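You operate a simulated robot arm through the tools that you are given. There is no shell and no other tool.

You run a simulated robot arm. Do the job below in one go: nothing can be reset, and whatever is moved stays where it is left.

JOB
Swap the scorched middle fuse for the spare of the same rating.
Fine: main lever off before a fuse moves and on again after; stand the old fuse in the red tray; leave the other fuses. Set down upright: fuse. Where these are worked on the way, their far stop is far enough and under half their travel is too little: main lever.

Only the result counts: the job must be done as asked and must still hold three seconds after the hand-in. Knocking over, shifting, dropping, spilling or breaking anything else fails it.

ROBOT AND FRAMES
A 6-joint arm with a two-finger gripper, fixed in place. Base frame: the origin is at the foot of the arm, x ahead of it, y to its left, z up. Units: m, rad, N and s.
Its first joint turns from -2.897 to 2.897 rad. Payload 3.43 kg.
The TCP is the grasp point between the finger pads, 0.02 m short of the fingertips. In the tool frame z runs along the fingers and y along their closing line. Largest opening 0.19 m; the body of the gripper starts 0.248 m behind the TCP.
Orientation is that of the tool frame in the base frame, as [roll, pitch, yaw] about the fixed x, y, z axes, in that order (R = Rz(yaw) Ry(pitch) Rx(roll)). With the fingers straight down and closing along the base's y, the tool's x points along the base's -x, its y along +y and its z along -z.

CONTROLS
- The arm moves only by the tool servo_tool. Its argument "moves" is a list of rows, each an object (a shift or turn left out is 0, a gripper value left out holds the last) with "xyz": the shift along the tool's x, y, z in m, a list of three; "dr": the turn, a rotation vector about the tool's x, y, z in rad, a list of three; "fingers": the finger opening in m, from 0 to 0.19. In form: [{"xyz": [dx, dy, dz], "dr": [wx, wy, wz], "fingers": fingers}, ...]. A call has 1 to 20 rows; each row shifts and turns the commanded pose from where the row before left it, along the tool's axes as they then stand. Each row takes 0.2 s and may step no farther than 0.05 m and 0.15 rad from the row before; otherwise, or with a gripper value out of range, the whole call is refused. A pose out of reach is approached as far as the arm can. The call stops where the force on the tool passes 40 N (or 10 N more than at its start, if that is more) or the arm is blocked; 0.2 s more then pass. The fingers move at their own pace (about 0.045 m/s each) and stop on an object; they squeeze with about 43 N. The grip force told is the motor's: it shows also when the fingers shut on nothing. Time passes only in rows, and 0.2 s behind the last, so rows that do not move let the fingers close. The reply holds the time, the measured pose of the TCP, the force on the tool along the base axes, the opening and the grip force, in the units named above and with some noise, with the torque about the TCP (base axes, N m) and any sound that the robot's microphone picked up.
- Cameras (640 x 400 px; columns grow to the right, rows downward): "scene" is fixed at [0.0487, -0.4984, 1.6675]; the picture's right is [0.68, -0.73, 0.00], its down [-0.41, -0.38, -0.83] and it looks along [0.60, 0.56, -0.56] (base axes); focal length 357 px, centre (320, 200). "wrist" rides on the gripper at [0.07, -0.008, -0.288] in the tool frame; the picture's right is [0.12, 0.99, 0.00], its down [-0.96, 0.12, -0.25] and it looks along [-0.25, 0.03, 0.97] (tool axes); focal length 261 px, centre (320, 200). There is no depth. A picture from a camera that has moved, and an enlarged one, comes with that camera's place and axes in the base frame and with its lens.
- grab_frame(camera): a new picture of that camera. No time passes.
- slide_trunk(by): slides the trunk up (or, below 0, down) by that many m; the arm rides with it, the base frame stays. It gives what a move gives, with no picture.
- zoom(camera, box): a new picture of the part [left, top, right, bottom] of that camera's present view, enlarged. No time passes.
- close_job(): hands the job in; it is judged then, once.

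Places have to be worked out from the pictures, the camera data and where the tool is seen. Open the gripper and draw the arm clear of the work before you hand the job in, unless the task says otherwise.

The tools are called after "Call:" as a command line: name --argument value ..., lists and objects as JSON in quotes. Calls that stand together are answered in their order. servo_tool: Moves the arm, as the interface text tells. Its arguments: {"type":"object","properties":{"moves":{"type":"array","items":{"type":"object","properties":{"xyz":{"type":"array","items":{"type":"number"}},"dr":{"type":"array","items":{"type":"number"}},"fingers":{"type":"number"}}}}},"required":["moves"]} The other tools are called the same way: slide_trunk (by) slides the trunk up or down; grab_frame (camera) takes a picture; zoom (camera, box) takes an enlarged picture of a part of a camera's view; close_job () hands the job in.

At the start:

```text
t: 0.0
position: [0.6251, 0.3571, 1.2488]
tool_rot: [3.139, 0.0, -3.141]
wrist_force: [0.4, 0.0, -1.3]
ft_torque: [-0.01, -0.04, -0.01]
grip_width: 0.1901
gripper_force: 0.1
trunk travel left (down, up): [-0.175, 0.065]
```

scene: 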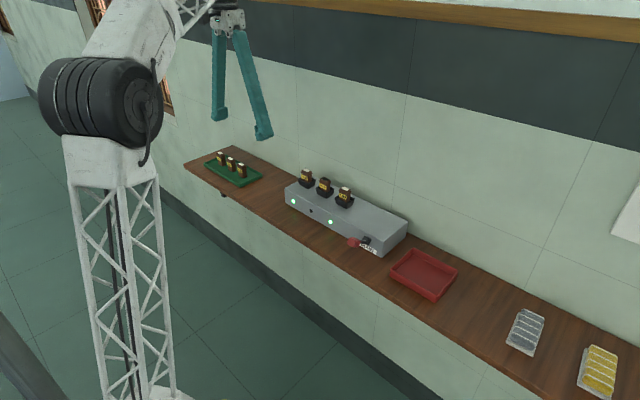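
wrist: 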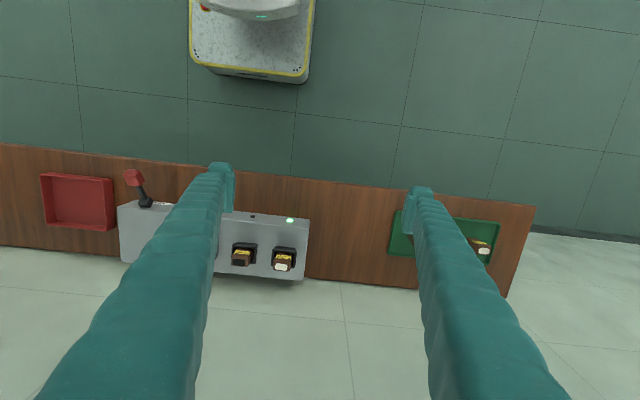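

I'll start by enlarging the parts of the scene that matter: the fuse box, the spare tray, the lever and the red tray.

Call:
zoom --camera "scene" --box '[270, 150, 430, 270]'

Call:
zoom --camera "scene" --box '[170, 130, 290, 205]'

Call:
zoom --camera "wrist" --box '[20, 150, 340, 350]'

Call:
zoom --camera "wrist" --box '[360, 170, 560, 310]'

```text
3.33 times, centred on (350, 210) of scene
camera zoom: at [0.0487, -0.4984, 1.6675], right [0.68, -0.73, 0.0], down [-0.41, -0.38, -0.83], along [0.6, 0.56, -0.56], focal length 1190 px, centre (220, 167)
```

zoom: 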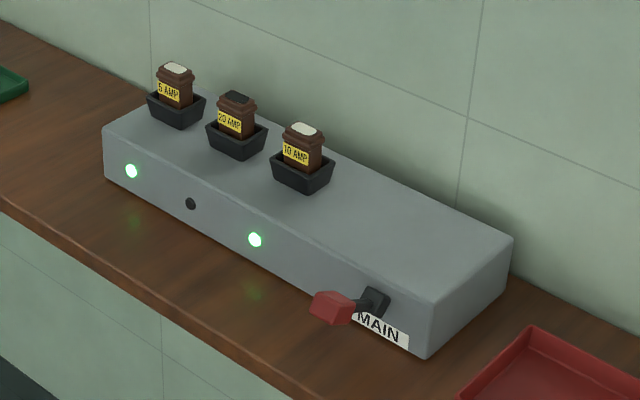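

```text
5.33 times, centred on (230, 168) of scene
camera zoom: at [0.0487, -0.4984, 1.6675], right [0.68, -0.73, 0.0], down [-0.41, -0.38, -0.83], along [0.6, 0.56, -0.56], focal length 1904 px, centre (800, 373)
```

zoom: 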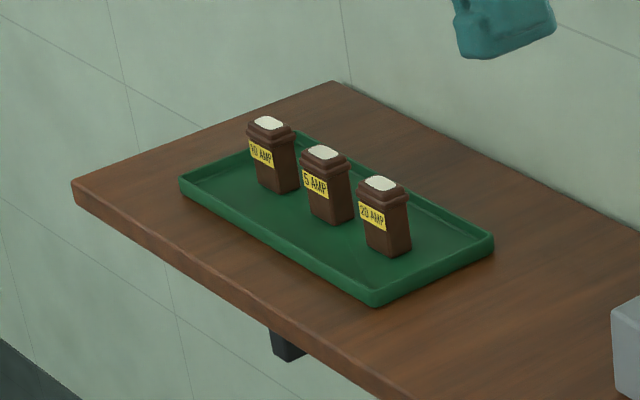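

```text
2.00 times, centred on (180, 250) of wrist
camera zoom: at [0.555, 0.3491, 1.5345], right [-0.12, 0.99, 0.0], down [0.96, 0.12, 0.25], along [0.25, 0.03, -0.97], focal length 521 px, centre (600, 100)
```

zoom: 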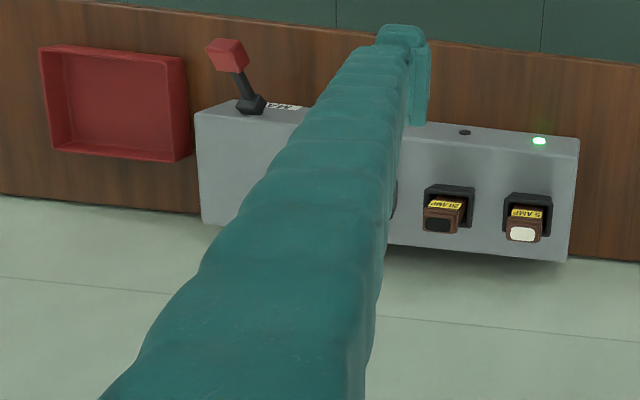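

```text
2.86 times, centred on (460, 240) of wrist
camera zoom: at [0.555, 0.3491, 1.5345], right [-0.12, 0.99, 0.0], down [0.96, 0.12, 0.25], along [0.25, 0.03, -0.97], focal length 745 px, centre (-80, 86)
```

zoom: 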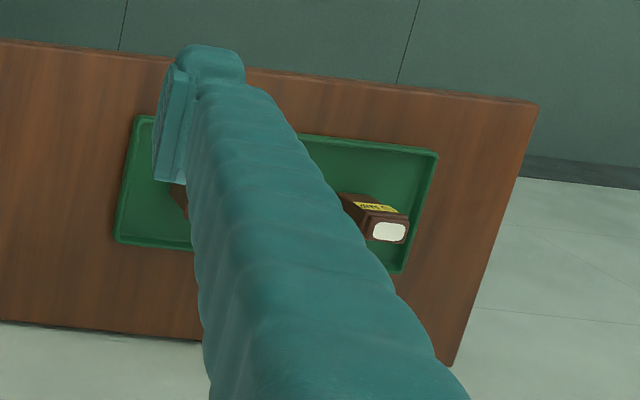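

The scorched fuse is the middle 20 AMP one, at about (0.84, 0.21, top z 1.04). The 20 AMP spare looks to be the one nearest the box, at about (0.777, 0.615). The lever knob sits near (0.695, -0.03, 0.985), tilted up. I'll enlarge the labels and the lever further to confirm this before moving.

Call:
zoom --camera "scene" --box '[335, 220, 399, 260]'

Call:
zoom --camera "scene" --box '[206, 145, 262, 180]'

Call:
zoom --camera "scene" --box '[292, 160, 364, 205]'

Call:
zoom --camera "scene" --box '[370, 230, 482, 300]'

Call:
zoom --camera "wrist" --box '[100, 155, 180, 205]'

```text
10.00 times, centred on (367, 240) of scene
camera zoom: at [0.0487, -0.4984, 1.6675], right [0.68, -0.73, 0.0], down [-0.41, -0.38, -0.83], along [0.6, 0.56, -0.56], focal length 3570 px, centre (-150, -200)
```

zoom: 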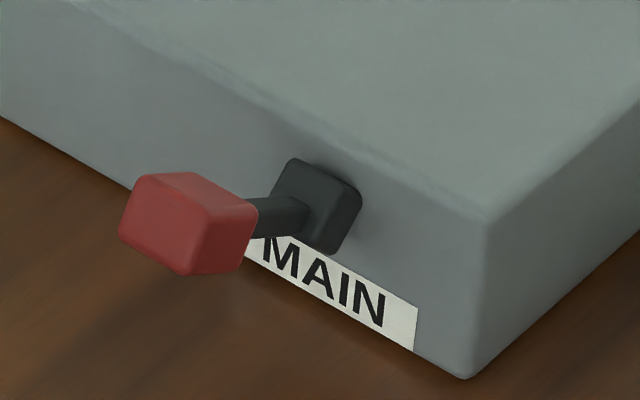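

```text
11.43 times, centred on (234, 162) of scene
camera zoom: at [0.0487, -0.4984, 1.6675], right [0.68, -0.73, 0.0], down [-0.41, -0.38, -0.83], along [0.6, 0.56, -0.56], focal length 4080 px, centre (1303, 629)
```

zoom: 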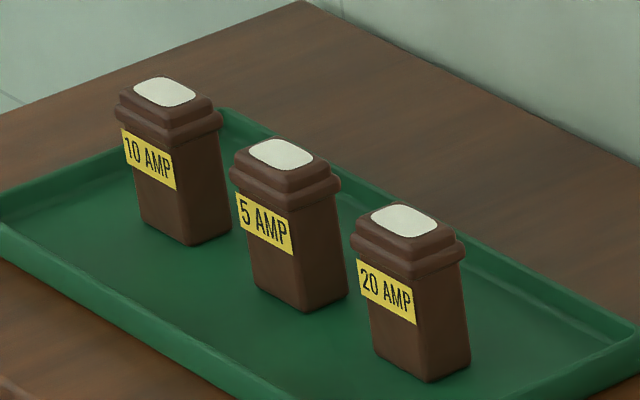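

```text
8.89 times, centred on (328, 182) of scene
camera zoom: at [0.0487, -0.4984, 1.6675], right [0.68, -0.73, 0.0], down [-0.41, -0.38, -0.83], along [0.6, 0.56, -0.56], focal length 3174 px, centre (249, 356)
```

zoom: 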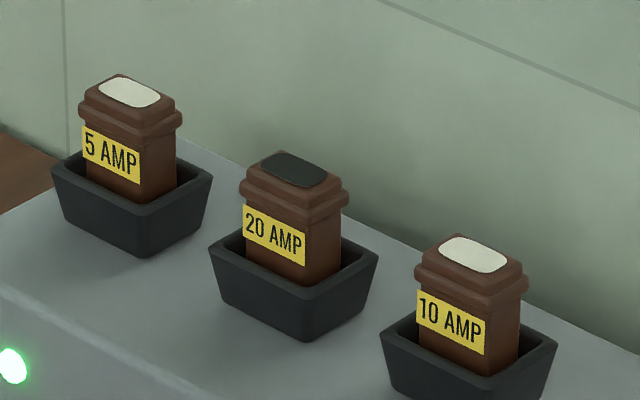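

```text
5.71 times, centred on (426, 265) of scene
camera zoom: at [0.0487, -0.4984, 1.6675], right [0.68, -0.73, 0.0], down [-0.41, -0.38, -0.83], along [0.6, 0.56, -0.56], focal length 2040 px, centre (-286, -171)
```

zoom: 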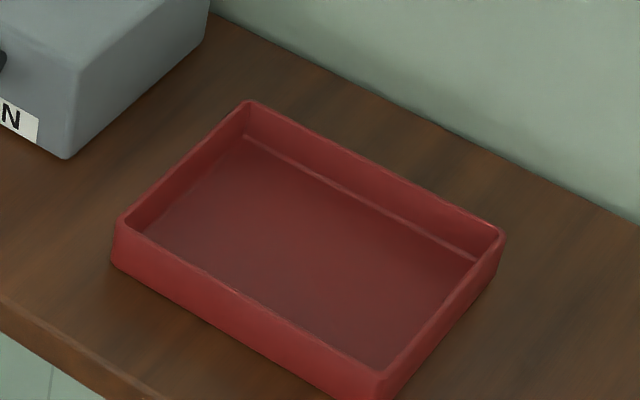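

```text
8.00 times, centred on (140, 180) of wrist
camera zoom: at [0.555, 0.3491, 1.5345], right [-0.12, 0.99, 0.0], down [0.96, 0.12, 0.25], along [0.25, 0.03, -0.97], focal length 2085 px, centre (1760, 360)
```

zoom: 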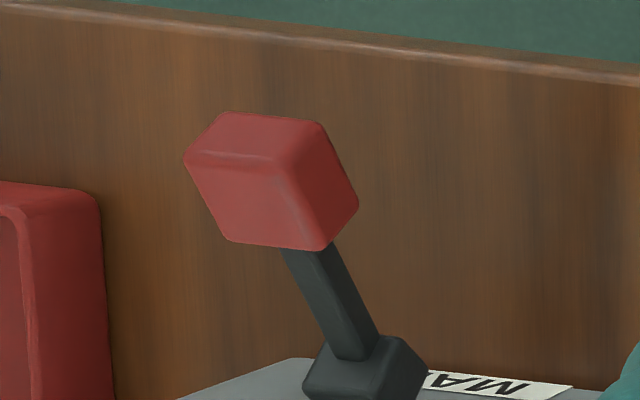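

The labels confirm it: the 20 AMP spare is the one closest to the box, and the lever is up with the LEDs lit, so it is on. I'll move the hand at its present height to above the lever knob and narrow the fingers for a close look.

Call:
servo_tool --moves '[{"xyz": [-0.00875, -0.0483, 0], "fingers": 0.08}, {"xyz": [-0.00875, -0.0483, 0]}, {"xyz": [-0.00875, -0.0483, 0]}, {"xyz": [-0.00875, -0.0483, 0]}, {"xyz": [-0.00875, -0.0483, 0]}, {"xyz": [-0.00875, -0.0483, 0]}, {"xyz": [-0.00875, -0.0483, 0]}, {"xyz": [-0.00875, -0.0483, 0]}, {}, {}]'

Call:
grab_frame --camera "wrist"

Call:
grab_frame --camera "scene"

```text
t: 2.2
position: [0.6987, -0.0284, 1.2508]
tool_rot: [3.141, 0.001, -3.141]
wrist_force: [0.3, 0.4, 0.3]
ft_torque: [0.03, 0.01, -0.02]
grip_width: 0.0797
gripper_force: 0.0
trunk travel left (down, up): [-0.175, 0.065]
```

```text
taken
camera wrist: at [0.6278, -0.0372, 1.5379], right [-0.12, 0.99, 0.0], down [0.96, 0.12, 0.25], along [0.25, 0.03, -0.97], focal length 261 px, centre (320, 200)
```

wrist: 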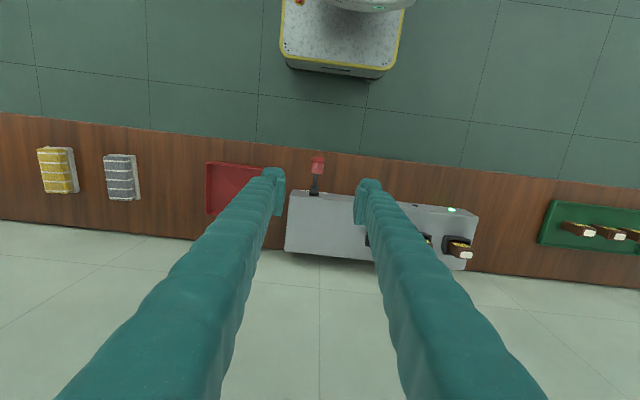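

```text
taken
```

scene: 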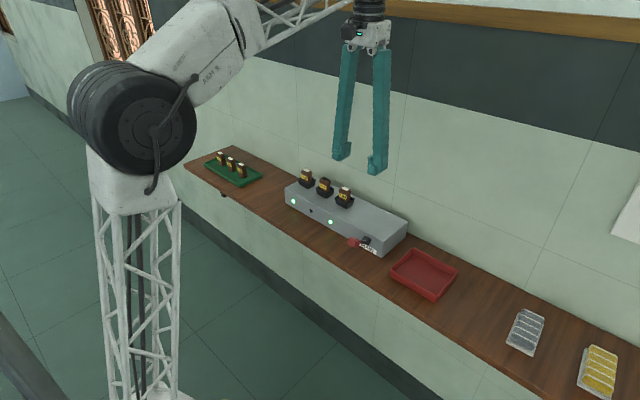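

The knob is in view between the fingers. I'll zoom in to refine its position.

Call:
zoom --camera "wrist" --box '[288, 145, 368, 195]'

```text
8.00 times, centred on (328, 170) of wrist
camera zoom: at [0.6278, -0.0372, 1.5379], right [-0.12, 0.99, 0.0], down [0.96, 0.12, 0.25], along [0.25, 0.03, -0.97], focal length 2085 px, centre (256, 440)
```

zoom: 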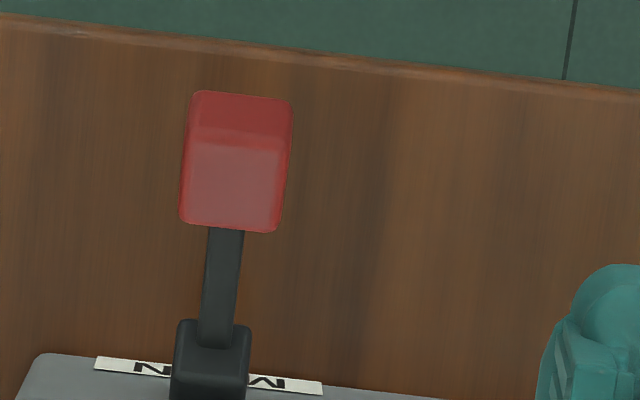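

Refined from both cameras, the knob centre is about (0.693, -0.034, 0.980), with a width near 0.027. I'll line up in y and come down to z ≈ 1.07 for another look before closing on it.

Call:
servo_tool --moves '[{"xyz": [0.005, -0.0056, 0.02], "fingers": 0.06}, {"xyz": [0, 0, 0.04]}, {"xyz": [0, 0, 0.04]}, {"xyz": [0, 0, 0.04]}, {"xyz": [0, 0, 0.04]}, {}]'

Call:
grab_frame --camera "wrist"

Call:
zoom --camera "scene" --box '[304, 180, 432, 260]'

```text
t: 3.6
position: [0.6898, -0.0347, 1.0702]
tool_rot: [3.141, -0.001, -3.14]
wrist_force: [-0.6, 0.7, 0.4]
ft_torque: [0.0, 0.0, -0.01]
grip_width: 0.0601
gripper_force: 0.1
trunk travel left (down, up): [-0.175, 0.065]
```

```text
taken
camera wrist: at [0.6206, -0.0439, 1.3567], right [-0.12, 0.99, 0.0], down [0.96, 0.12, 0.25], along [0.25, 0.03, -0.97], focal length 261 px, centre (320, 200)
```

wrist: 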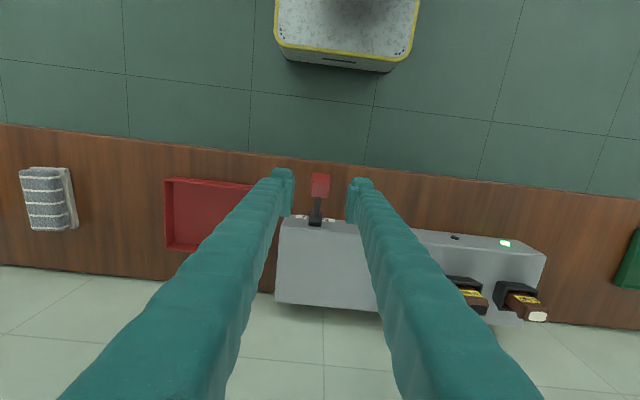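

```text
5.00 times, centred on (368, 220) of scene
camera zoom: at [0.0487, -0.4984, 1.6675], right [0.68, -0.73, 0.0], down [-0.41, -0.38, -0.83], along [0.6, 0.56, -0.56], focal length 1785 px, centre (80, 100)
```

zoom: 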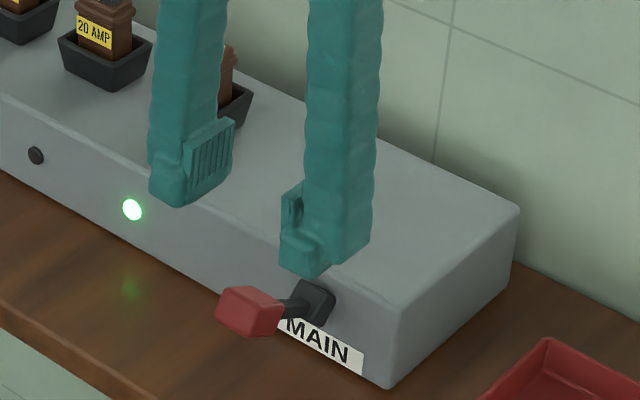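

The knob sits centred between the fingertips. I'll go down so the TCP is about 0.012 above the knob centre, then close gently on it.

Call:
servo_tool --moves '[{"xyz": [-0.003, 0, 0.026]}, {"xyz": [0, 0, 0.026]}, {"xyz": [0, 0, 0.026]}, {}, {"fingers": 0.035}, {}, {}]'

Call:
zoom --camera "wrist" --box '[256, 150, 384, 230]'

Call:
zoom --camera "scene" --box '[304, 190, 432, 270]'

```text
t: 5.2
position: [0.6936, -0.0358, 0.9906]
tool_rot: [3.141, 0.002, -3.141]
wrist_force: [-0.1, -0.2, 0.6]
ft_torque: [0.02, 0.0, 0.01]
grip_width: 0.0349
gripper_force: 0.0
trunk travel left (down, up): [-0.175, 0.065]
```

```text
5.00 times, centred on (320, 190) of wrist
camera zoom: at [0.6238, -0.0438, 1.2767], right [-0.12, 0.99, 0.0], down [0.96, 0.12, 0.25], along [0.25, 0.03, -0.97], focal length 1303 px, centre (320, 250)
```

zoom: 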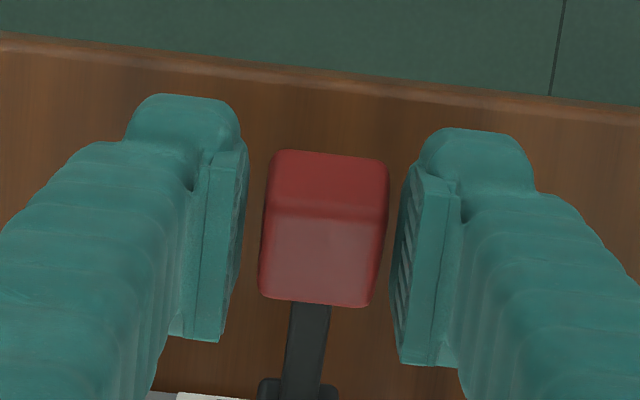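

```text
5.00 times, centred on (368, 230) of scene
camera zoom: at [0.0487, -0.4984, 1.6675], right [0.68, -0.73, 0.0], down [-0.41, -0.38, -0.83], along [0.6, 0.56, -0.56], focal length 1785 px, centre (80, 50)
```

zoom: 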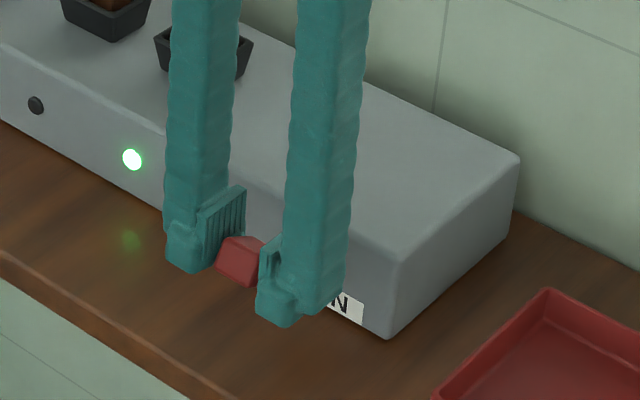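

The knob is centred between the pads at the right height. I'll close on it and follow the lever's arc downward by about 25°, watching the force.

Call:
servo_tool --moves '[{"fingers": 0.015}, {}, {}, {"xyz": [0.0032, 0, 0.0075]}, {"xyz": [0.0021, 0, 0.0067]}, {"xyz": [0.0015, 0, 0.0068]}, {"xyz": [0.0009, 0, 0.0069]}, {"xyz": [0.0003, 0, 0.007]}]'

Call:
zoom --camera "wrist" --box '[256, 150, 384, 230]'

Call:
zoom --camera "scene" --box '[270, 180, 430, 280]'

```text
t: 7.0
position: [0.6849, -0.0352, 0.9554]
tool_rot: [3.141, -0.001, -3.141]
wrist_force: [0.1, 2.0, 17.3]
ft_torque: [0.01, -1.24, -0.01]
grip_width: 0.0271
gripper_force: 44.9
trunk travel left (down, up): [-0.175, 0.065]
```

```text
5.00 times, centred on (320, 190) of wrist
camera zoom: at [0.6151, -0.0432, 1.2417], right [-0.12, 0.99, 0.0], down [0.96, 0.12, 0.25], along [0.25, 0.03, -0.97], focal length 1303 px, centre (320, 250)
```

zoom: 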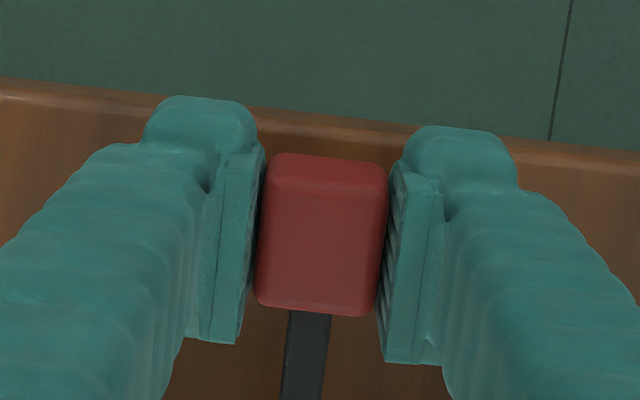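

```text
4.00 times, centred on (350, 230) of scene
camera zoom: at [0.0487, -0.4984, 1.6675], right [0.68, -0.73, 0.0], down [-0.41, -0.38, -0.83], along [0.6, 0.56, -0.56], focal length 1428 px, centre (200, 80)
```

zoom: 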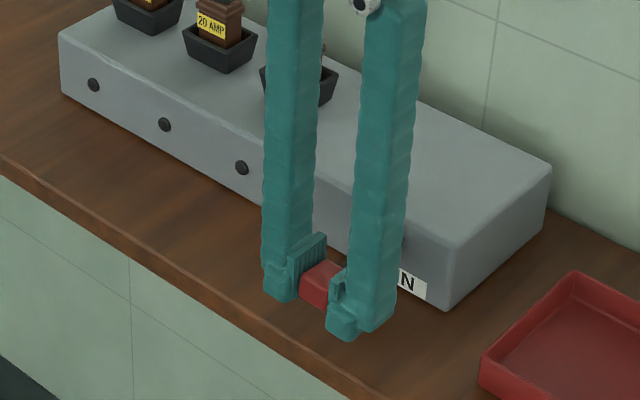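

The lever follows and the LEDs are already out, with about 17 N of resistance. I'll carry on along the arc towards the far stop.

Call:
servo_tool --moves '[{"xyz": [-0.0003, 0, 0.007]}, {"xyz": [-0.0009, 0, 0.0069]}, {"xyz": [-0.0015, 0, 0.0068]}, {}]'

Call:
zoom --camera "wrist" --box '[256, 150, 384, 230]'

Call:
zoom --camera "scene" --box '[304, 190, 432, 270]'

```text
t: 8.0
position: [0.6857, -0.0344, 0.9339]
tool_rot: [-3.141, -0.001, 3.141]
wrist_force: [0.3, 3.3, 10.1]
ft_torque: [0.02, -0.78, -0.03]
grip_width: 0.027
gripper_force: 44.9
trunk travel left (down, up): [-0.175, 0.065]
```

```text
5.00 times, centred on (320, 190) of wrist
camera zoom: at [0.6174, -0.0433, 1.2203], right [-0.12, 0.99, 0.0], down [0.96, 0.12, 0.25], along [0.25, 0.03, -0.97], focal length 1303 px, centre (320, 250)
```

zoom: 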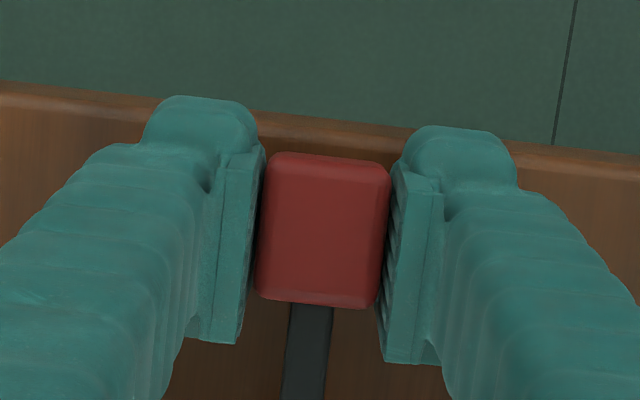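

```text
5.00 times, centred on (368, 230) of scene
camera zoom: at [0.0487, -0.4984, 1.6675], right [0.68, -0.73, 0.0], down [-0.41, -0.38, -0.83], along [0.6, 0.56, -0.56], focal length 1785 px, centre (80, 50)
```

zoom: 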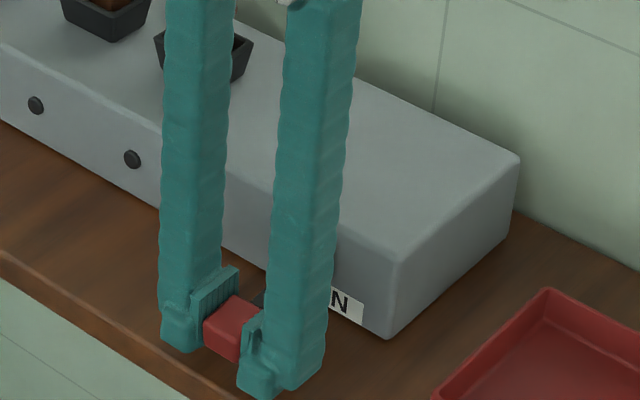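

I've passed horizontal with no stop yet; the fingertips are near z 0.914. I'll keep going down in small steps.

Call:
servo_tool --moves '[{"xyz": [-0.001, 0, 0.004]}, {"xyz": [-0.001, 0, 0.004]}, {}]'

Call:
zoom --camera "wrist" --box '[256, 150, 384, 230]'

Call:
zoom --camera "scene" --box '[304, 190, 432, 270]'

```text
t: 8.8
position: [0.6898, -0.0348, 0.9272]
tool_rot: [-3.141, -0.002, 3.14]
wrist_force: [0.5, 6.2, 12.8]
ft_torque: [0.06, -0.91, -0.08]
grip_width: 0.0267
gripper_force: 45.2
trunk travel left (down, up): [-0.175, 0.065]
```

```text
5.00 times, centred on (320, 190) of wrist
camera zoom: at [0.6192, -0.0433, 1.2131], right [-0.12, 0.99, 0.0], down [0.96, 0.12, 0.25], along [0.25, 0.03, -0.97], focal length 1303 px, centre (320, 250)
```

zoom: 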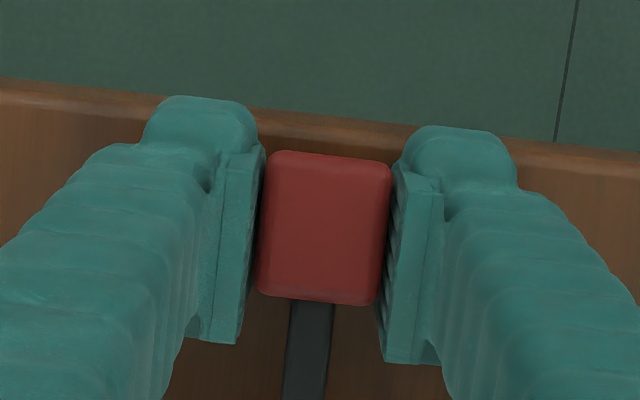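

```text
5.00 times, centred on (368, 230) of scene
camera zoom: at [0.0487, -0.4984, 1.6675], right [0.68, -0.73, 0.0], down [-0.41, -0.38, -0.83], along [0.6, 0.56, -0.56], focal length 1785 px, centre (80, 50)
```

zoom: 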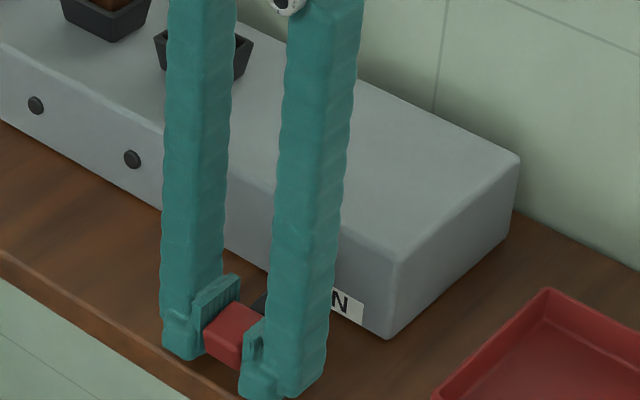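

The lever is still moving at around 13 N. I'll take two more small steps to find the stop.

Call:
servo_tool --moves '[{"xyz": [-0.001, 0, 0.003]}, {"xyz": [-0.001, 0, 0.003]}, {}]'

Call:
zoom --camera "scene" --box '[304, 190, 432, 270]'

```text
t: 9.6
position: [0.6919, -0.0349, 0.9217]
tool_rot: [3.141, 0.0, -3.141]
wrist_force: [0.1, 5.9, 12.2]
ft_torque: [-0.05, -0.84, -0.06]
grip_width: 0.0266
gripper_force: 44.6
trunk travel left (down, up): [-0.175, 0.065]
```

```text
5.00 times, centred on (368, 230) of scene
camera zoom: at [0.0487, -0.4984, 1.6675], right [0.68, -0.73, 0.0], down [-0.41, -0.38, -0.83], along [0.6, 0.56, -0.56], focal length 1785 px, centre (80, 50)
```

zoom: 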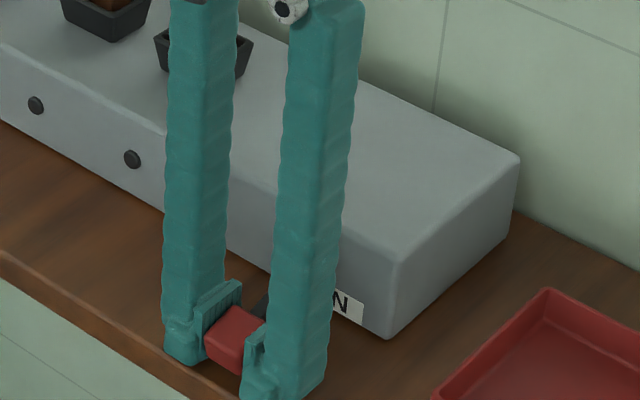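

It moves down freely with a constant force and no stop yet. I'll continue.

Call:
servo_tool --moves '[{"xyz": [-0.0013, 0, 0.003]}, {"xyz": [-0.0014, 0, 0.003]}, {}]'

Call:
zoom --camera "scene" --box '[304, 190, 432, 270]'

Call:
zoom --camera "wrist" --box '[256, 150, 384, 230]'

```text
t: 10.1
position: [0.6915, -0.035, 0.9196]
tool_rot: [-3.14, 0.001, -3.141]
wrist_force: [-11.1, 2.3, 22.9]
ft_torque: [0.04, 0.11, -0.04]
grip_width: 0.0267
gripper_force: 45.4
trunk travel left (down, up): [-0.175, 0.065]
stopped in row 2: the force on the tool passed its limit at 48 N (the readings are from after the stop); the commanded pose is now the measured one
```

```text
5.00 times, centred on (368, 230) of scene
camera zoom: at [0.0487, -0.4984, 1.6675], right [0.68, -0.73, 0.0], down [-0.41, -0.38, -0.83], along [0.6, 0.56, -0.56], focal length 1785 px, centre (80, 50)
```

zoom: 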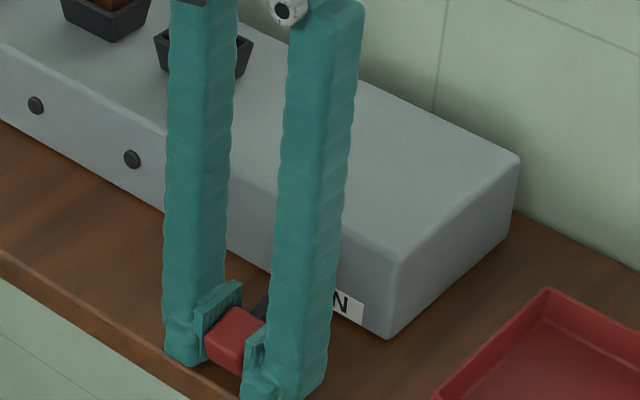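

```text
5.00 times, centred on (320, 190) of wrist
camera zoom: at [0.6211, -0.0431, 1.206], right [-0.12, 0.99, 0.0], down [0.96, 0.12, 0.25], along [0.25, 0.03, -0.97], focal length 1303 px, centre (320, 250)
```

zoom: 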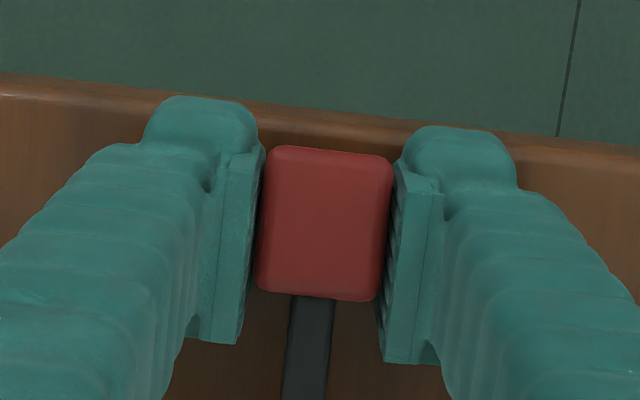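

A hard stop came at TCP z ≈ 0.92, with the knob about as far below the hinge as it had been above. To be sure it's the lever stop and not the fingertips on the shelf, I'll release, rise and then press the knob from above with closed fingers.

Call:
servo_tool --moves '[{"fingers": 0.06}, {}, {}, {"xyz": [0, 0, -0.03]}, {"xyz": [0, 0, -0.03]}, {"xyz": [0, 0, -0.03]}, {}]'

Call:
zoom --camera "wrist" --box '[240, 140, 400, 240]'

Call:
zoom --camera "scene" --box '[304, 190, 432, 270]'

```text
t: 10.6
position: [0.6927, -0.0367, 0.9209]
tool_rot: [-3.136, 0.003, -3.14]
wrist_force: [-3.3, -10.3, 13.5]
ft_torque: [0.32, 0.11, 0.07]
grip_width: 0.054
gripper_force: 0.0
trunk travel left (down, up): [-0.175, 0.065]
stopped in row 2: the force on the tool passed its limit at 42 N (the readings are from after the stop); the commanded pose is now the measured one
```

```text
4.00 times, centred on (320, 190) of wrist
camera zoom: at [0.6223, -0.0441, 1.2059], right [-0.12, 0.99, -0.01], down [0.96, 0.12, 0.25], along [0.25, 0.03, -0.97], focal length 1043 px, centre (320, 240)
```

zoom: 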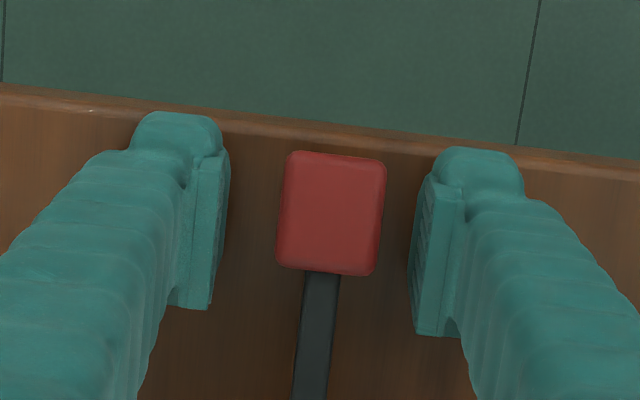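

```text
5.00 times, centred on (368, 230) of scene
camera zoom: at [0.0487, -0.4984, 1.6675], right [0.68, -0.73, 0.0], down [-0.41, -0.38, -0.83], along [0.6, 0.56, -0.56], focal length 1785 px, centre (80, 50)
```

zoom: 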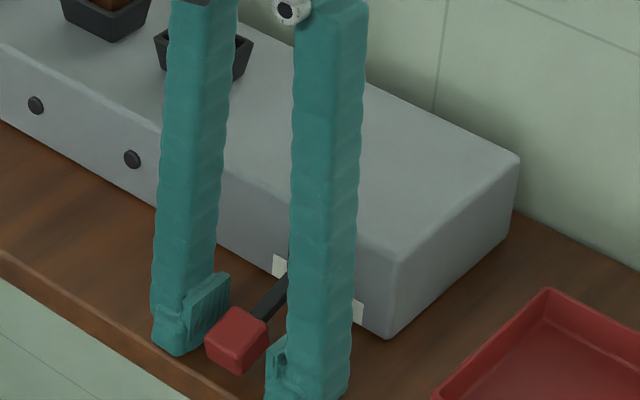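

The force with the fingers open (z +13 N) means the fingertips are touching the shelf at z ≈ 0.90, so that may not have been the lever's own stop. I'll lift straight up clear and look.

Call:
servo_tool --moves '[{"xyz": [0, 0, -0.01]}, {"xyz": [0, 0, -0.02]}, {"xyz": [0, 0, -0.03]}, {"xyz": [0, 0, -0.03]}, {}]'

Call:
zoom --camera "wrist" --box '[240, 140, 400, 240]'

Call:
zoom --camera "scene" --box '[304, 190, 432, 270]'

```text
t: 11.8
position: [0.6938, -0.0358, 1.0109]
tool_rot: [-3.139, 0.002, -3.14]
wrist_force: [-1.0, 0.0, -0.8]
ft_torque: [0.02, 0.05, 0.0]
grip_width: 0.0599
gripper_force: 0.0
trunk travel left (down, up): [-0.175, 0.065]
```

```text
4.00 times, centred on (320, 190) of wrist
camera zoom: at [0.6225, -0.0432, 1.2971], right [-0.12, 0.99, 0.0], down [0.96, 0.12, 0.25], along [0.25, 0.03, -0.97], focal length 1043 px, centre (320, 240)
```

zoom: 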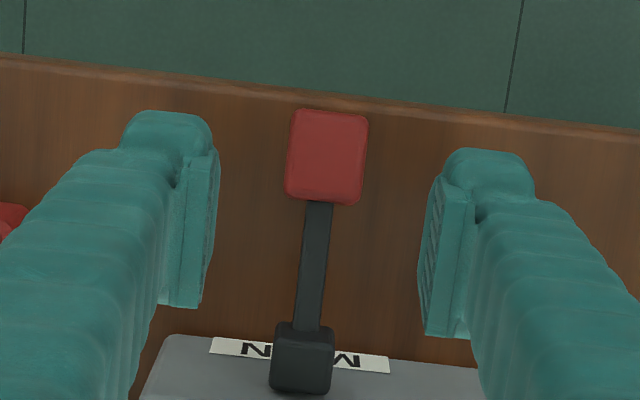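

```text
5.00 times, centred on (368, 230) of scene
camera zoom: at [0.0487, -0.4984, 1.6675], right [0.68, -0.73, 0.0], down [-0.41, -0.38, -0.83], along [0.6, 0.56, -0.56], focal length 1785 px, centre (80, 50)
```

zoom: 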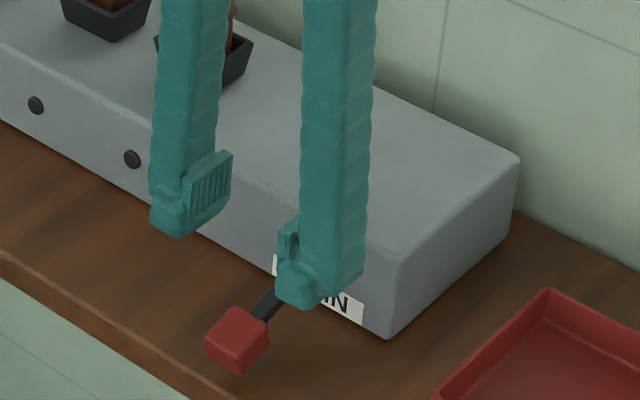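

The lever stays down. Its knob is at about (0.686, -0.034, 0.923), and the shelf is at z ≈ 0.90. I'll close the fingers and press the knob gently from above to check whether there is travel left.

Call:
servo_tool --moves '[{"xyz": [0.008, 0.001, 0], "fingers": 0.0}, {}, {}, {}, {"xyz": [0, 0, 0.02]}, {"xyz": [0, 0, 0.015]}, {"xyz": [0, 0, 0.005]}, {"xyz": [0, 0, 0.003]}, {"xyz": [0, 0, 0.003]}, {"xyz": [0, 0, 0.003]}, {"xyz": [0, 0, 0.003]}, {}]'

Call:
zoom --camera "scene" --box '[304, 190, 432, 270]'

Call:
zoom --camera "wrist" --box '[240, 140, 400, 240]'

```text
t: 14.4
position: [0.6846, -0.0349, 0.9581]
tool_rot: [-3.138, 0.004, -3.138]
wrist_force: [-1.8, 0.6, 30.2]
ft_torque: [0.02, -0.42, -0.01]
grip_width: 0.0061
gripper_force: 34.3
trunk travel left (down, up): [-0.175, 0.065]
```

```text
5.00 times, centred on (368, 230) of scene
camera zoom: at [0.0487, -0.4984, 1.6675], right [0.68, -0.73, 0.0], down [-0.41, -0.38, -0.83], along [0.6, 0.56, -0.56], focal length 1785 px, centre (80, 50)
```

zoom: 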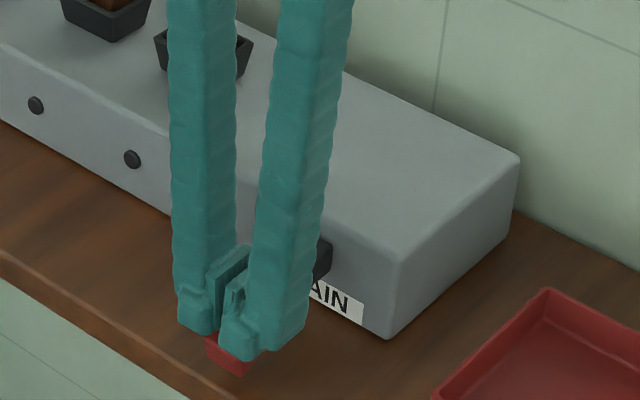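

```text
4.00 times, centred on (320, 190) of wrist
camera zoom: at [0.6136, -0.0428, 1.2449], right [-0.12, 0.99, 0.0], down [0.96, 0.12, 0.25], along [0.25, 0.03, -0.97], focal length 1043 px, centre (320, 240)
```

zoom: 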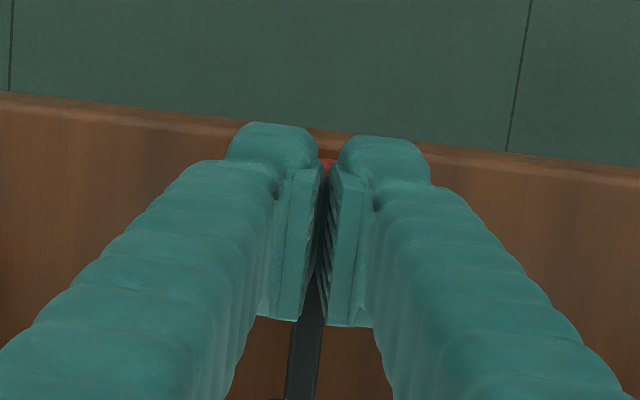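

I have 30 N at TCP z 0.958. I'll press a little further to see whether it yields or is hard against a stop.

Call:
servo_tool --moves '[{"xyz": [0, 0, 0.002]}, {"xyz": [0, 0, 0.002]}, {"xyz": [0, 0, 0.002]}, {}]'

Call:
zoom --camera "scene" --box '[304, 190, 432, 270]'

```text
t: 14.8
position: [0.6848, -0.0361, 0.9596]
tool_rot: [-3.137, 0.007, -3.14]
wrist_force: [-8.7, -0.3, 22.6]
ft_torque: [0.08, -0.15, -0.01]
grip_width: 0.006
gripper_force: 34.1
trunk travel left (down, up): [-0.175, 0.065]
stopped in row 1: the force on the tool passed its limit at 44 N (the readings are from after the stop); the commanded pose is now the measured one
```

```text
5.00 times, centred on (368, 230) of scene
camera zoom: at [0.0487, -0.4984, 1.6675], right [0.68, -0.73, 0.0], down [-0.41, -0.38, -0.83], along [0.6, 0.56, -0.56], focal length 1785 px, centre (80, 50)
```

zoom: 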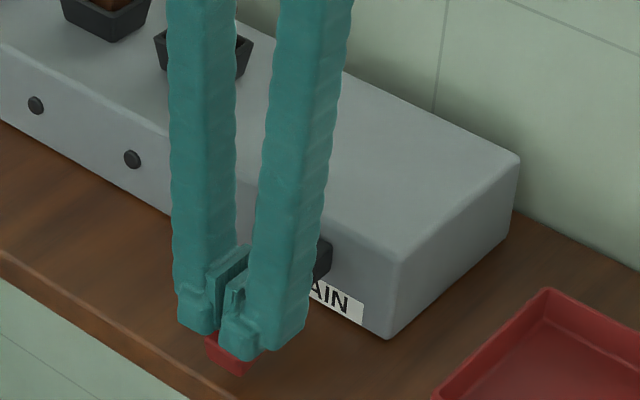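

44 N does not move it, so the lever is at its far stop, off, with the LEDs out. I'll rise clear, correct the slight tilt and travel above the middle fuse with the fingers opened to look down at it.

Call:
servo_tool --moves '[{"xyz": [0, 0, -0.03]}, {"xyz": [0, 0, -0.045], "dr": [-0.004, 0.006, 0.001]}, {"xyz": [0, 0, -0.045]}, {"xyz": [0, 0, -0.045]}, {"xyz": [0, 0, -0.045]}, {"xyz": [0, 0, -0.03], "fingers": 0.09}, {"xyz": [-0.0225, 0.0354, 0]}, {"xyz": [-0.0225, 0.0354, 0]}, {"xyz": [-0.0225, 0.0354, 0]}, {"xyz": [-0.0225, 0.0354, 0]}, {"xyz": [-0.0225, 0.0354, 0]}, {"xyz": [-0.0225, 0.0354, 0]}, {"xyz": [-0.0225, 0.0354, 0]}, {}]'

Call:
grab_frame --camera "wrist"

Call:
grab_frame --camera "scene"

```text
t: 17.8
position: [0.8424, 0.2107, 1.1956]
tool_rot: [3.141, -0.003, 3.141]
wrist_force: [0.6, 0.8, -0.4]
ft_torque: [-0.02, 0.09, 0.01]
grip_width: 0.0901
gripper_force: 0.2
trunk travel left (down, up): [-0.175, 0.065]
```

```text
taken
camera wrist: at [0.7733, 0.2032, 1.4818], right [-0.12, 0.99, 0.0], down [0.96, 0.12, 0.25], along [0.24, 0.03, -0.97], focal length 261 px, centre (320, 200)
```

wrist: 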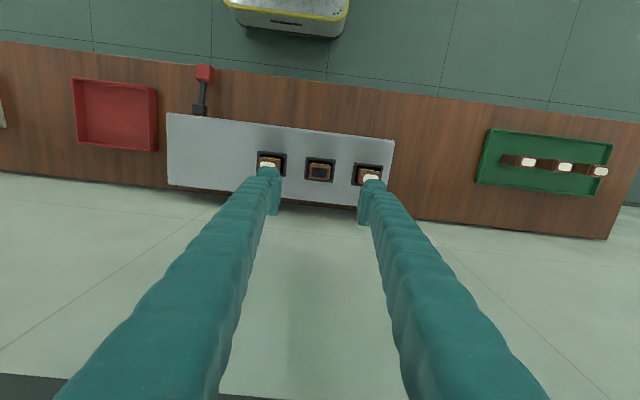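

```text
taken
```

scene: 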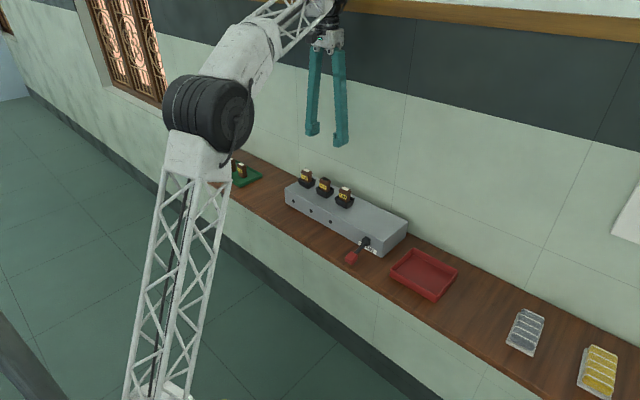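

The hand is above the middle fuse. I'll zoom in on it in both cameras to fix its position.

Call:
zoom --camera "wrist" --box '[272, 140, 368, 200]'

Call:
zoom --camera "wrist" --box '[470, 115, 630, 215]'

Call:
zoom --camera "wrist" --box '[60, 50, 220, 150]'

```text
6.67 times, centred on (320, 170) of wrist
camera zoom: at [0.7733, 0.2032, 1.4818], right [-0.12, 0.99, 0.0], down [0.96, 0.12, 0.25], along [0.24, 0.03, -0.97], focal length 1738 px, centre (320, 400)
```

zoom: 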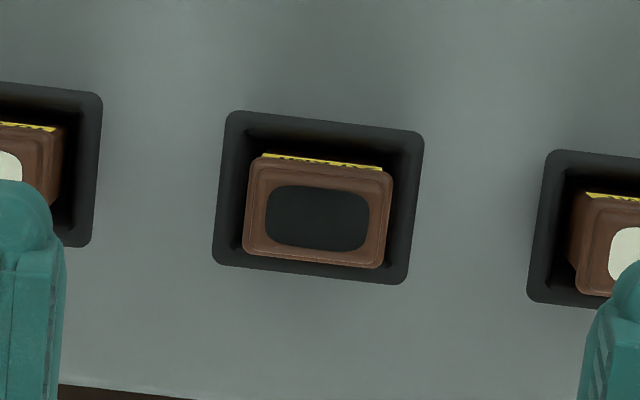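

```text
4.00 times, centred on (550, 165) of wrist
camera zoom: at [0.7733, 0.2032, 1.4818], right [-0.12, 0.99, 0.0], down [0.96, 0.12, 0.25], along [0.24, 0.03, -0.97], focal length 1043 px, centre (-600, 340)
```

zoom: 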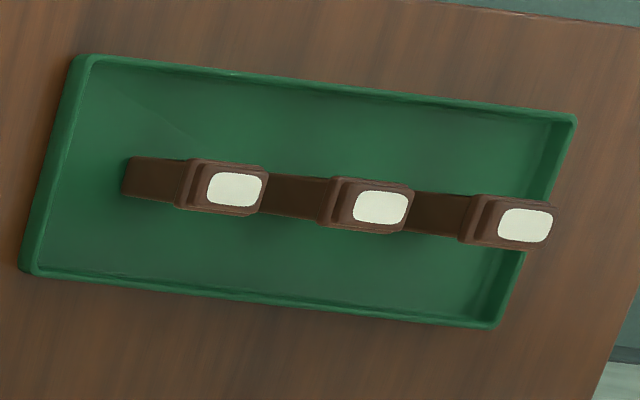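

```text
4.00 times, centred on (140, 100) of wrist
camera zoom: at [0.7733, 0.2032, 1.4818], right [-0.12, 0.99, 0.0], down [0.96, 0.12, 0.25], along [0.24, 0.03, -0.97], focal length 1043 px, centre (1040, 600)
```

zoom: 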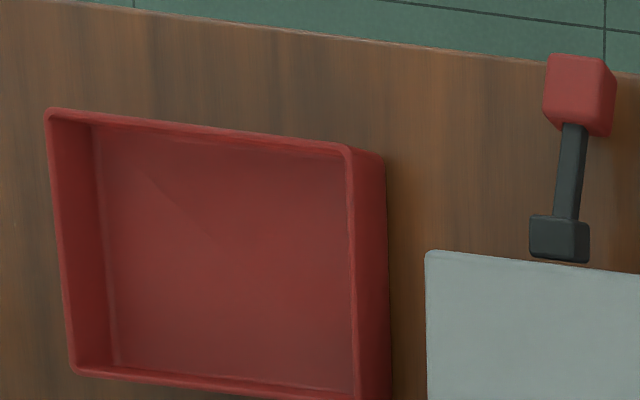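

The middle fuse is at about (0.839, 0.211), top z ≈ 1.032, with a flange of about 0.038 × 0.026 m aligned with y and a socket rim near z 0.99. I'll descend with the fingers at 0.06 to TCP z ≈ 1.05 and check alignment.

Call:
servo_tool --moves '[{"xyz": [0.003, 0, 0.03], "dr": [0, -0.003, 0], "fingers": 0.06}, {"xyz": [0, 0, 0.035]}, {"xyz": [0, 0, 0.035]}, {"xyz": [0, 0, 0.03]}, {"xyz": [0, 0, 0.016]}, {}]'

Call:
zoom --camera "wrist" --box '[240, 140, 400, 240]'

Call:
zoom --camera "scene" --box '[264, 150, 392, 230]'

```text
t: 19.2
position: [0.8398, 0.2126, 1.0518]
tool_rot: [3.14, 0.002, 3.141]
wrist_force: [0.3, -0.6, -0.9]
ft_torque: [0.0, 0.01, -0.03]
grip_width: 0.0602
gripper_force: 0.1
trunk travel left (down, up): [-0.175, 0.065]
```

```text
4.00 times, centred on (320, 190) of wrist
camera zoom: at [0.7684, 0.2047, 1.3378], right [-0.12, 0.99, 0.0], down [0.96, 0.12, 0.25], along [0.25, 0.03, -0.97], focal length 1043 px, centre (320, 240)
```

zoom: 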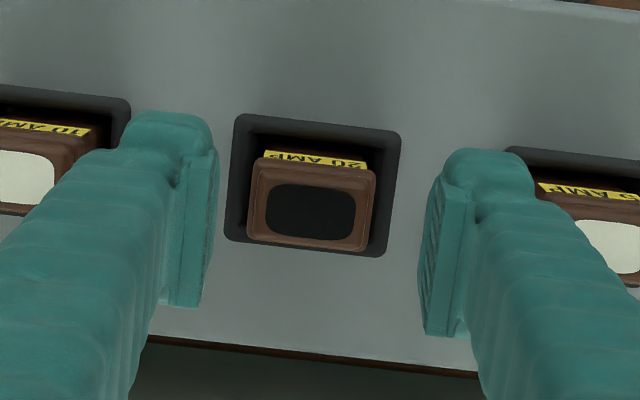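

```text
5.00 times, centred on (328, 190) of scene
camera zoom: at [0.0487, -0.4984, 1.6675], right [0.68, -0.73, 0.0], down [-0.41, -0.38, -0.83], along [0.6, 0.56, -0.56], focal length 1785 px, centre (280, 250)
```

zoom: 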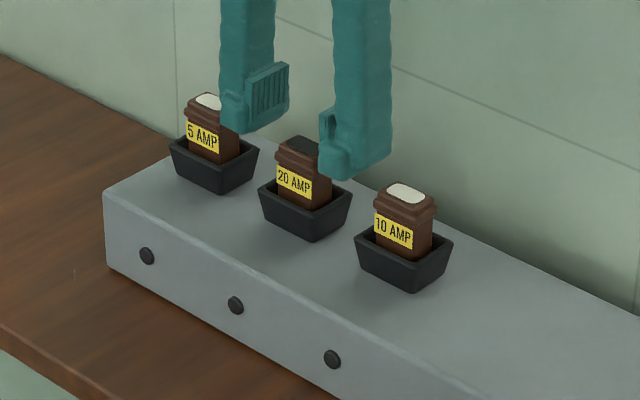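

The fuse is about 2–3 mm off towards -y relative to the finger midline. I'll correct that, descend to TCP z ≈ 1.021 (tips just above the socket rim) and partly close to check.

Call:
servo_tool --moves '[{"xyz": [0.001, -0.0025, 0.01]}, {"xyz": [0, 0, 0.012]}, {"xyz": [0, 0, 0.009]}, {"fingers": 0.046}, {}]'

Call:
zoom --camera "wrist" --box '[240, 140, 400, 240]'

Call:
zoom --camera "scene" --box '[280, 160, 376, 220]'

```text
t: 20.4
position: [0.8388, 0.211, 1.0205]
tool_rot: [3.14, 0.003, 3.141]
wrist_force: [0.4, -0.9, -0.3]
ft_torque: [0.01, 0.0, -0.01]
grip_width: 0.046
gripper_force: 0.0
trunk travel left (down, up): [-0.175, 0.065]
```

```text
4.00 times, centred on (320, 190) of wrist
camera zoom: at [0.7679, 0.2026, 1.306], right [-0.12, 0.99, 0.0], down [0.96, 0.12, 0.25], along [0.25, 0.03, -0.97], focal length 1043 px, centre (320, 240)
```

zoom: 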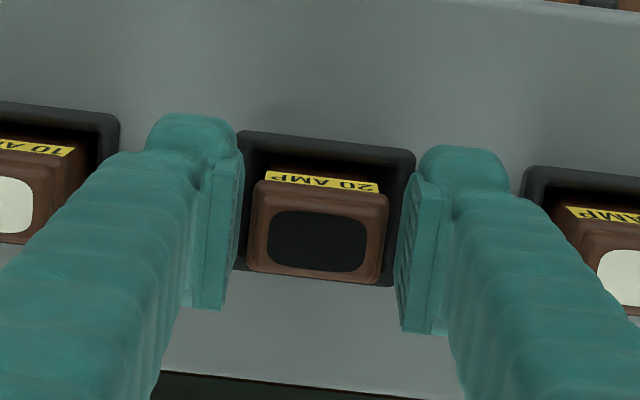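

```text
6.67 times, centred on (328, 190) of scene
camera zoom: at [0.0487, -0.4984, 1.6675], right [0.68, -0.73, 0.0], down [-0.41, -0.38, -0.83], along [0.6, 0.56, -0.56], focal length 2380 px, centre (267, 267)
```

zoom: 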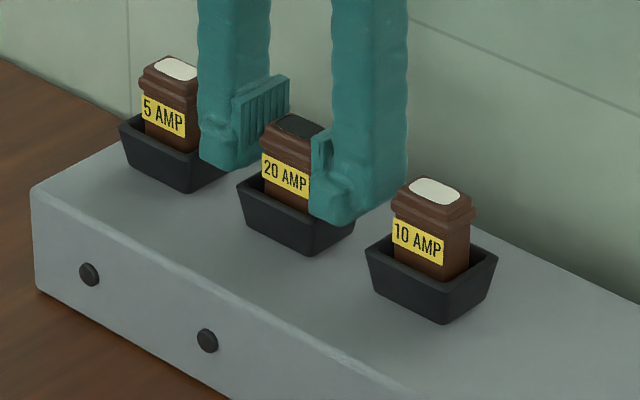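

The fuse is centred between the pads with the tips clear of the rim. I'll close on it, let the grip settle, then begin a slow vertical pull.

Call:
servo_tool --moves '[{"fingers": 0.02}, {}, {}, {"xyz": [0, 0, -0.004]}, {"xyz": [0, 0, -0.006]}, {"xyz": [0, 0, -0.01]}]'

Call:
zoom --camera "scene" --box '[280, 150, 376, 210]'

```text
t: 21.8
position: [0.8383, 0.2103, 1.0395]
tool_rot: [-3.141, 0.003, 3.141]
wrist_force: [0.9, 0.0, -0.5]
ft_torque: [-0.01, 0.02, 0.01]
grip_width: 0.0324
gripper_force: 43.6
trunk travel left (down, up): [-0.175, 0.065]
```

```text
6.67 times, centred on (328, 180) of scene
camera zoom: at [0.0487, -0.4984, 1.6675], right [0.68, -0.73, 0.0], down [-0.41, -0.38, -0.83], along [0.6, 0.56, -0.56], focal length 2380 px, centre (267, 333)
```

zoom: 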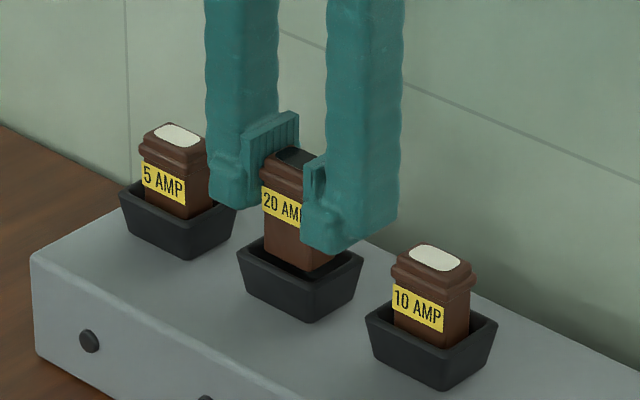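

The fuse came up cleanly in the grip (opening 0.032). I'll lift it well clear and carry it at height to above the centre of the red tray, near (0.783, -0.22).

Call:
servo_tool --moves '[{"xyz": [0, 0, -0.02]}, {"xyz": [0, 0, -0.03]}, {"xyz": [0, 0, -0.04]}, {"xyz": [0, 0, -0.03]}, {"xyz": [0.0055, -0.043, 0]}, {"xyz": [0.0055, -0.043, 0]}, {"xyz": [0.0055, -0.043, 0]}, {"xyz": [0.0055, -0.043, 0]}, {"xyz": [0.0055, -0.043, 0]}, {"xyz": [0.0055, -0.043, 0]}, {"xyz": [0.0055, -0.043, 0]}, {"xyz": [0.0055, -0.043, 0]}, {"xyz": [0.0055, -0.043, 0]}, {"xyz": [0.0055, -0.043, 0]}, {}]'

Call:
grab_frame --camera "wrist"

Call:
grab_frame --camera "scene"

```text
t: 25.0
position: [0.784, -0.2193, 1.1632]
tool_rot: [-3.141, 0.002, -3.14]
wrist_force: [-0.7, 0.2, -0.7]
ft_torque: [-0.01, -0.03, -0.01]
grip_width: 0.0321
gripper_force: 42.8
trunk travel left (down, up): [-0.175, 0.065]
```

```text
taken
camera wrist: at [0.7132, -0.2273, 1.449], right [-0.12, 0.99, 0.0], down [0.96, 0.12, 0.25], along [0.25, 0.03, -0.97], focal length 261 px, centre (320, 200)
```

wrist: 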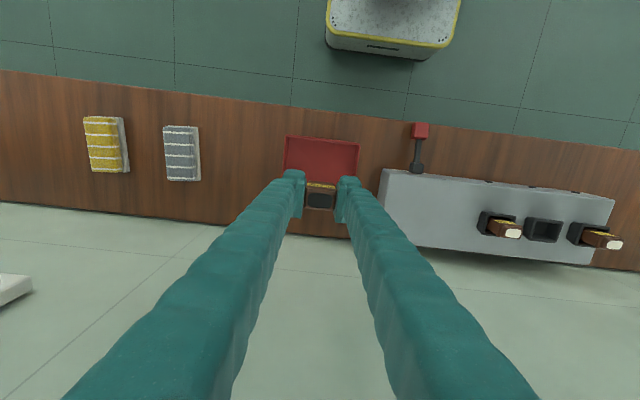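

```text
taken
```

scene: 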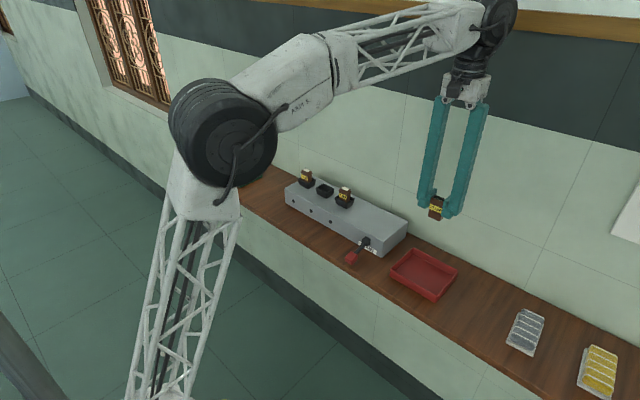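

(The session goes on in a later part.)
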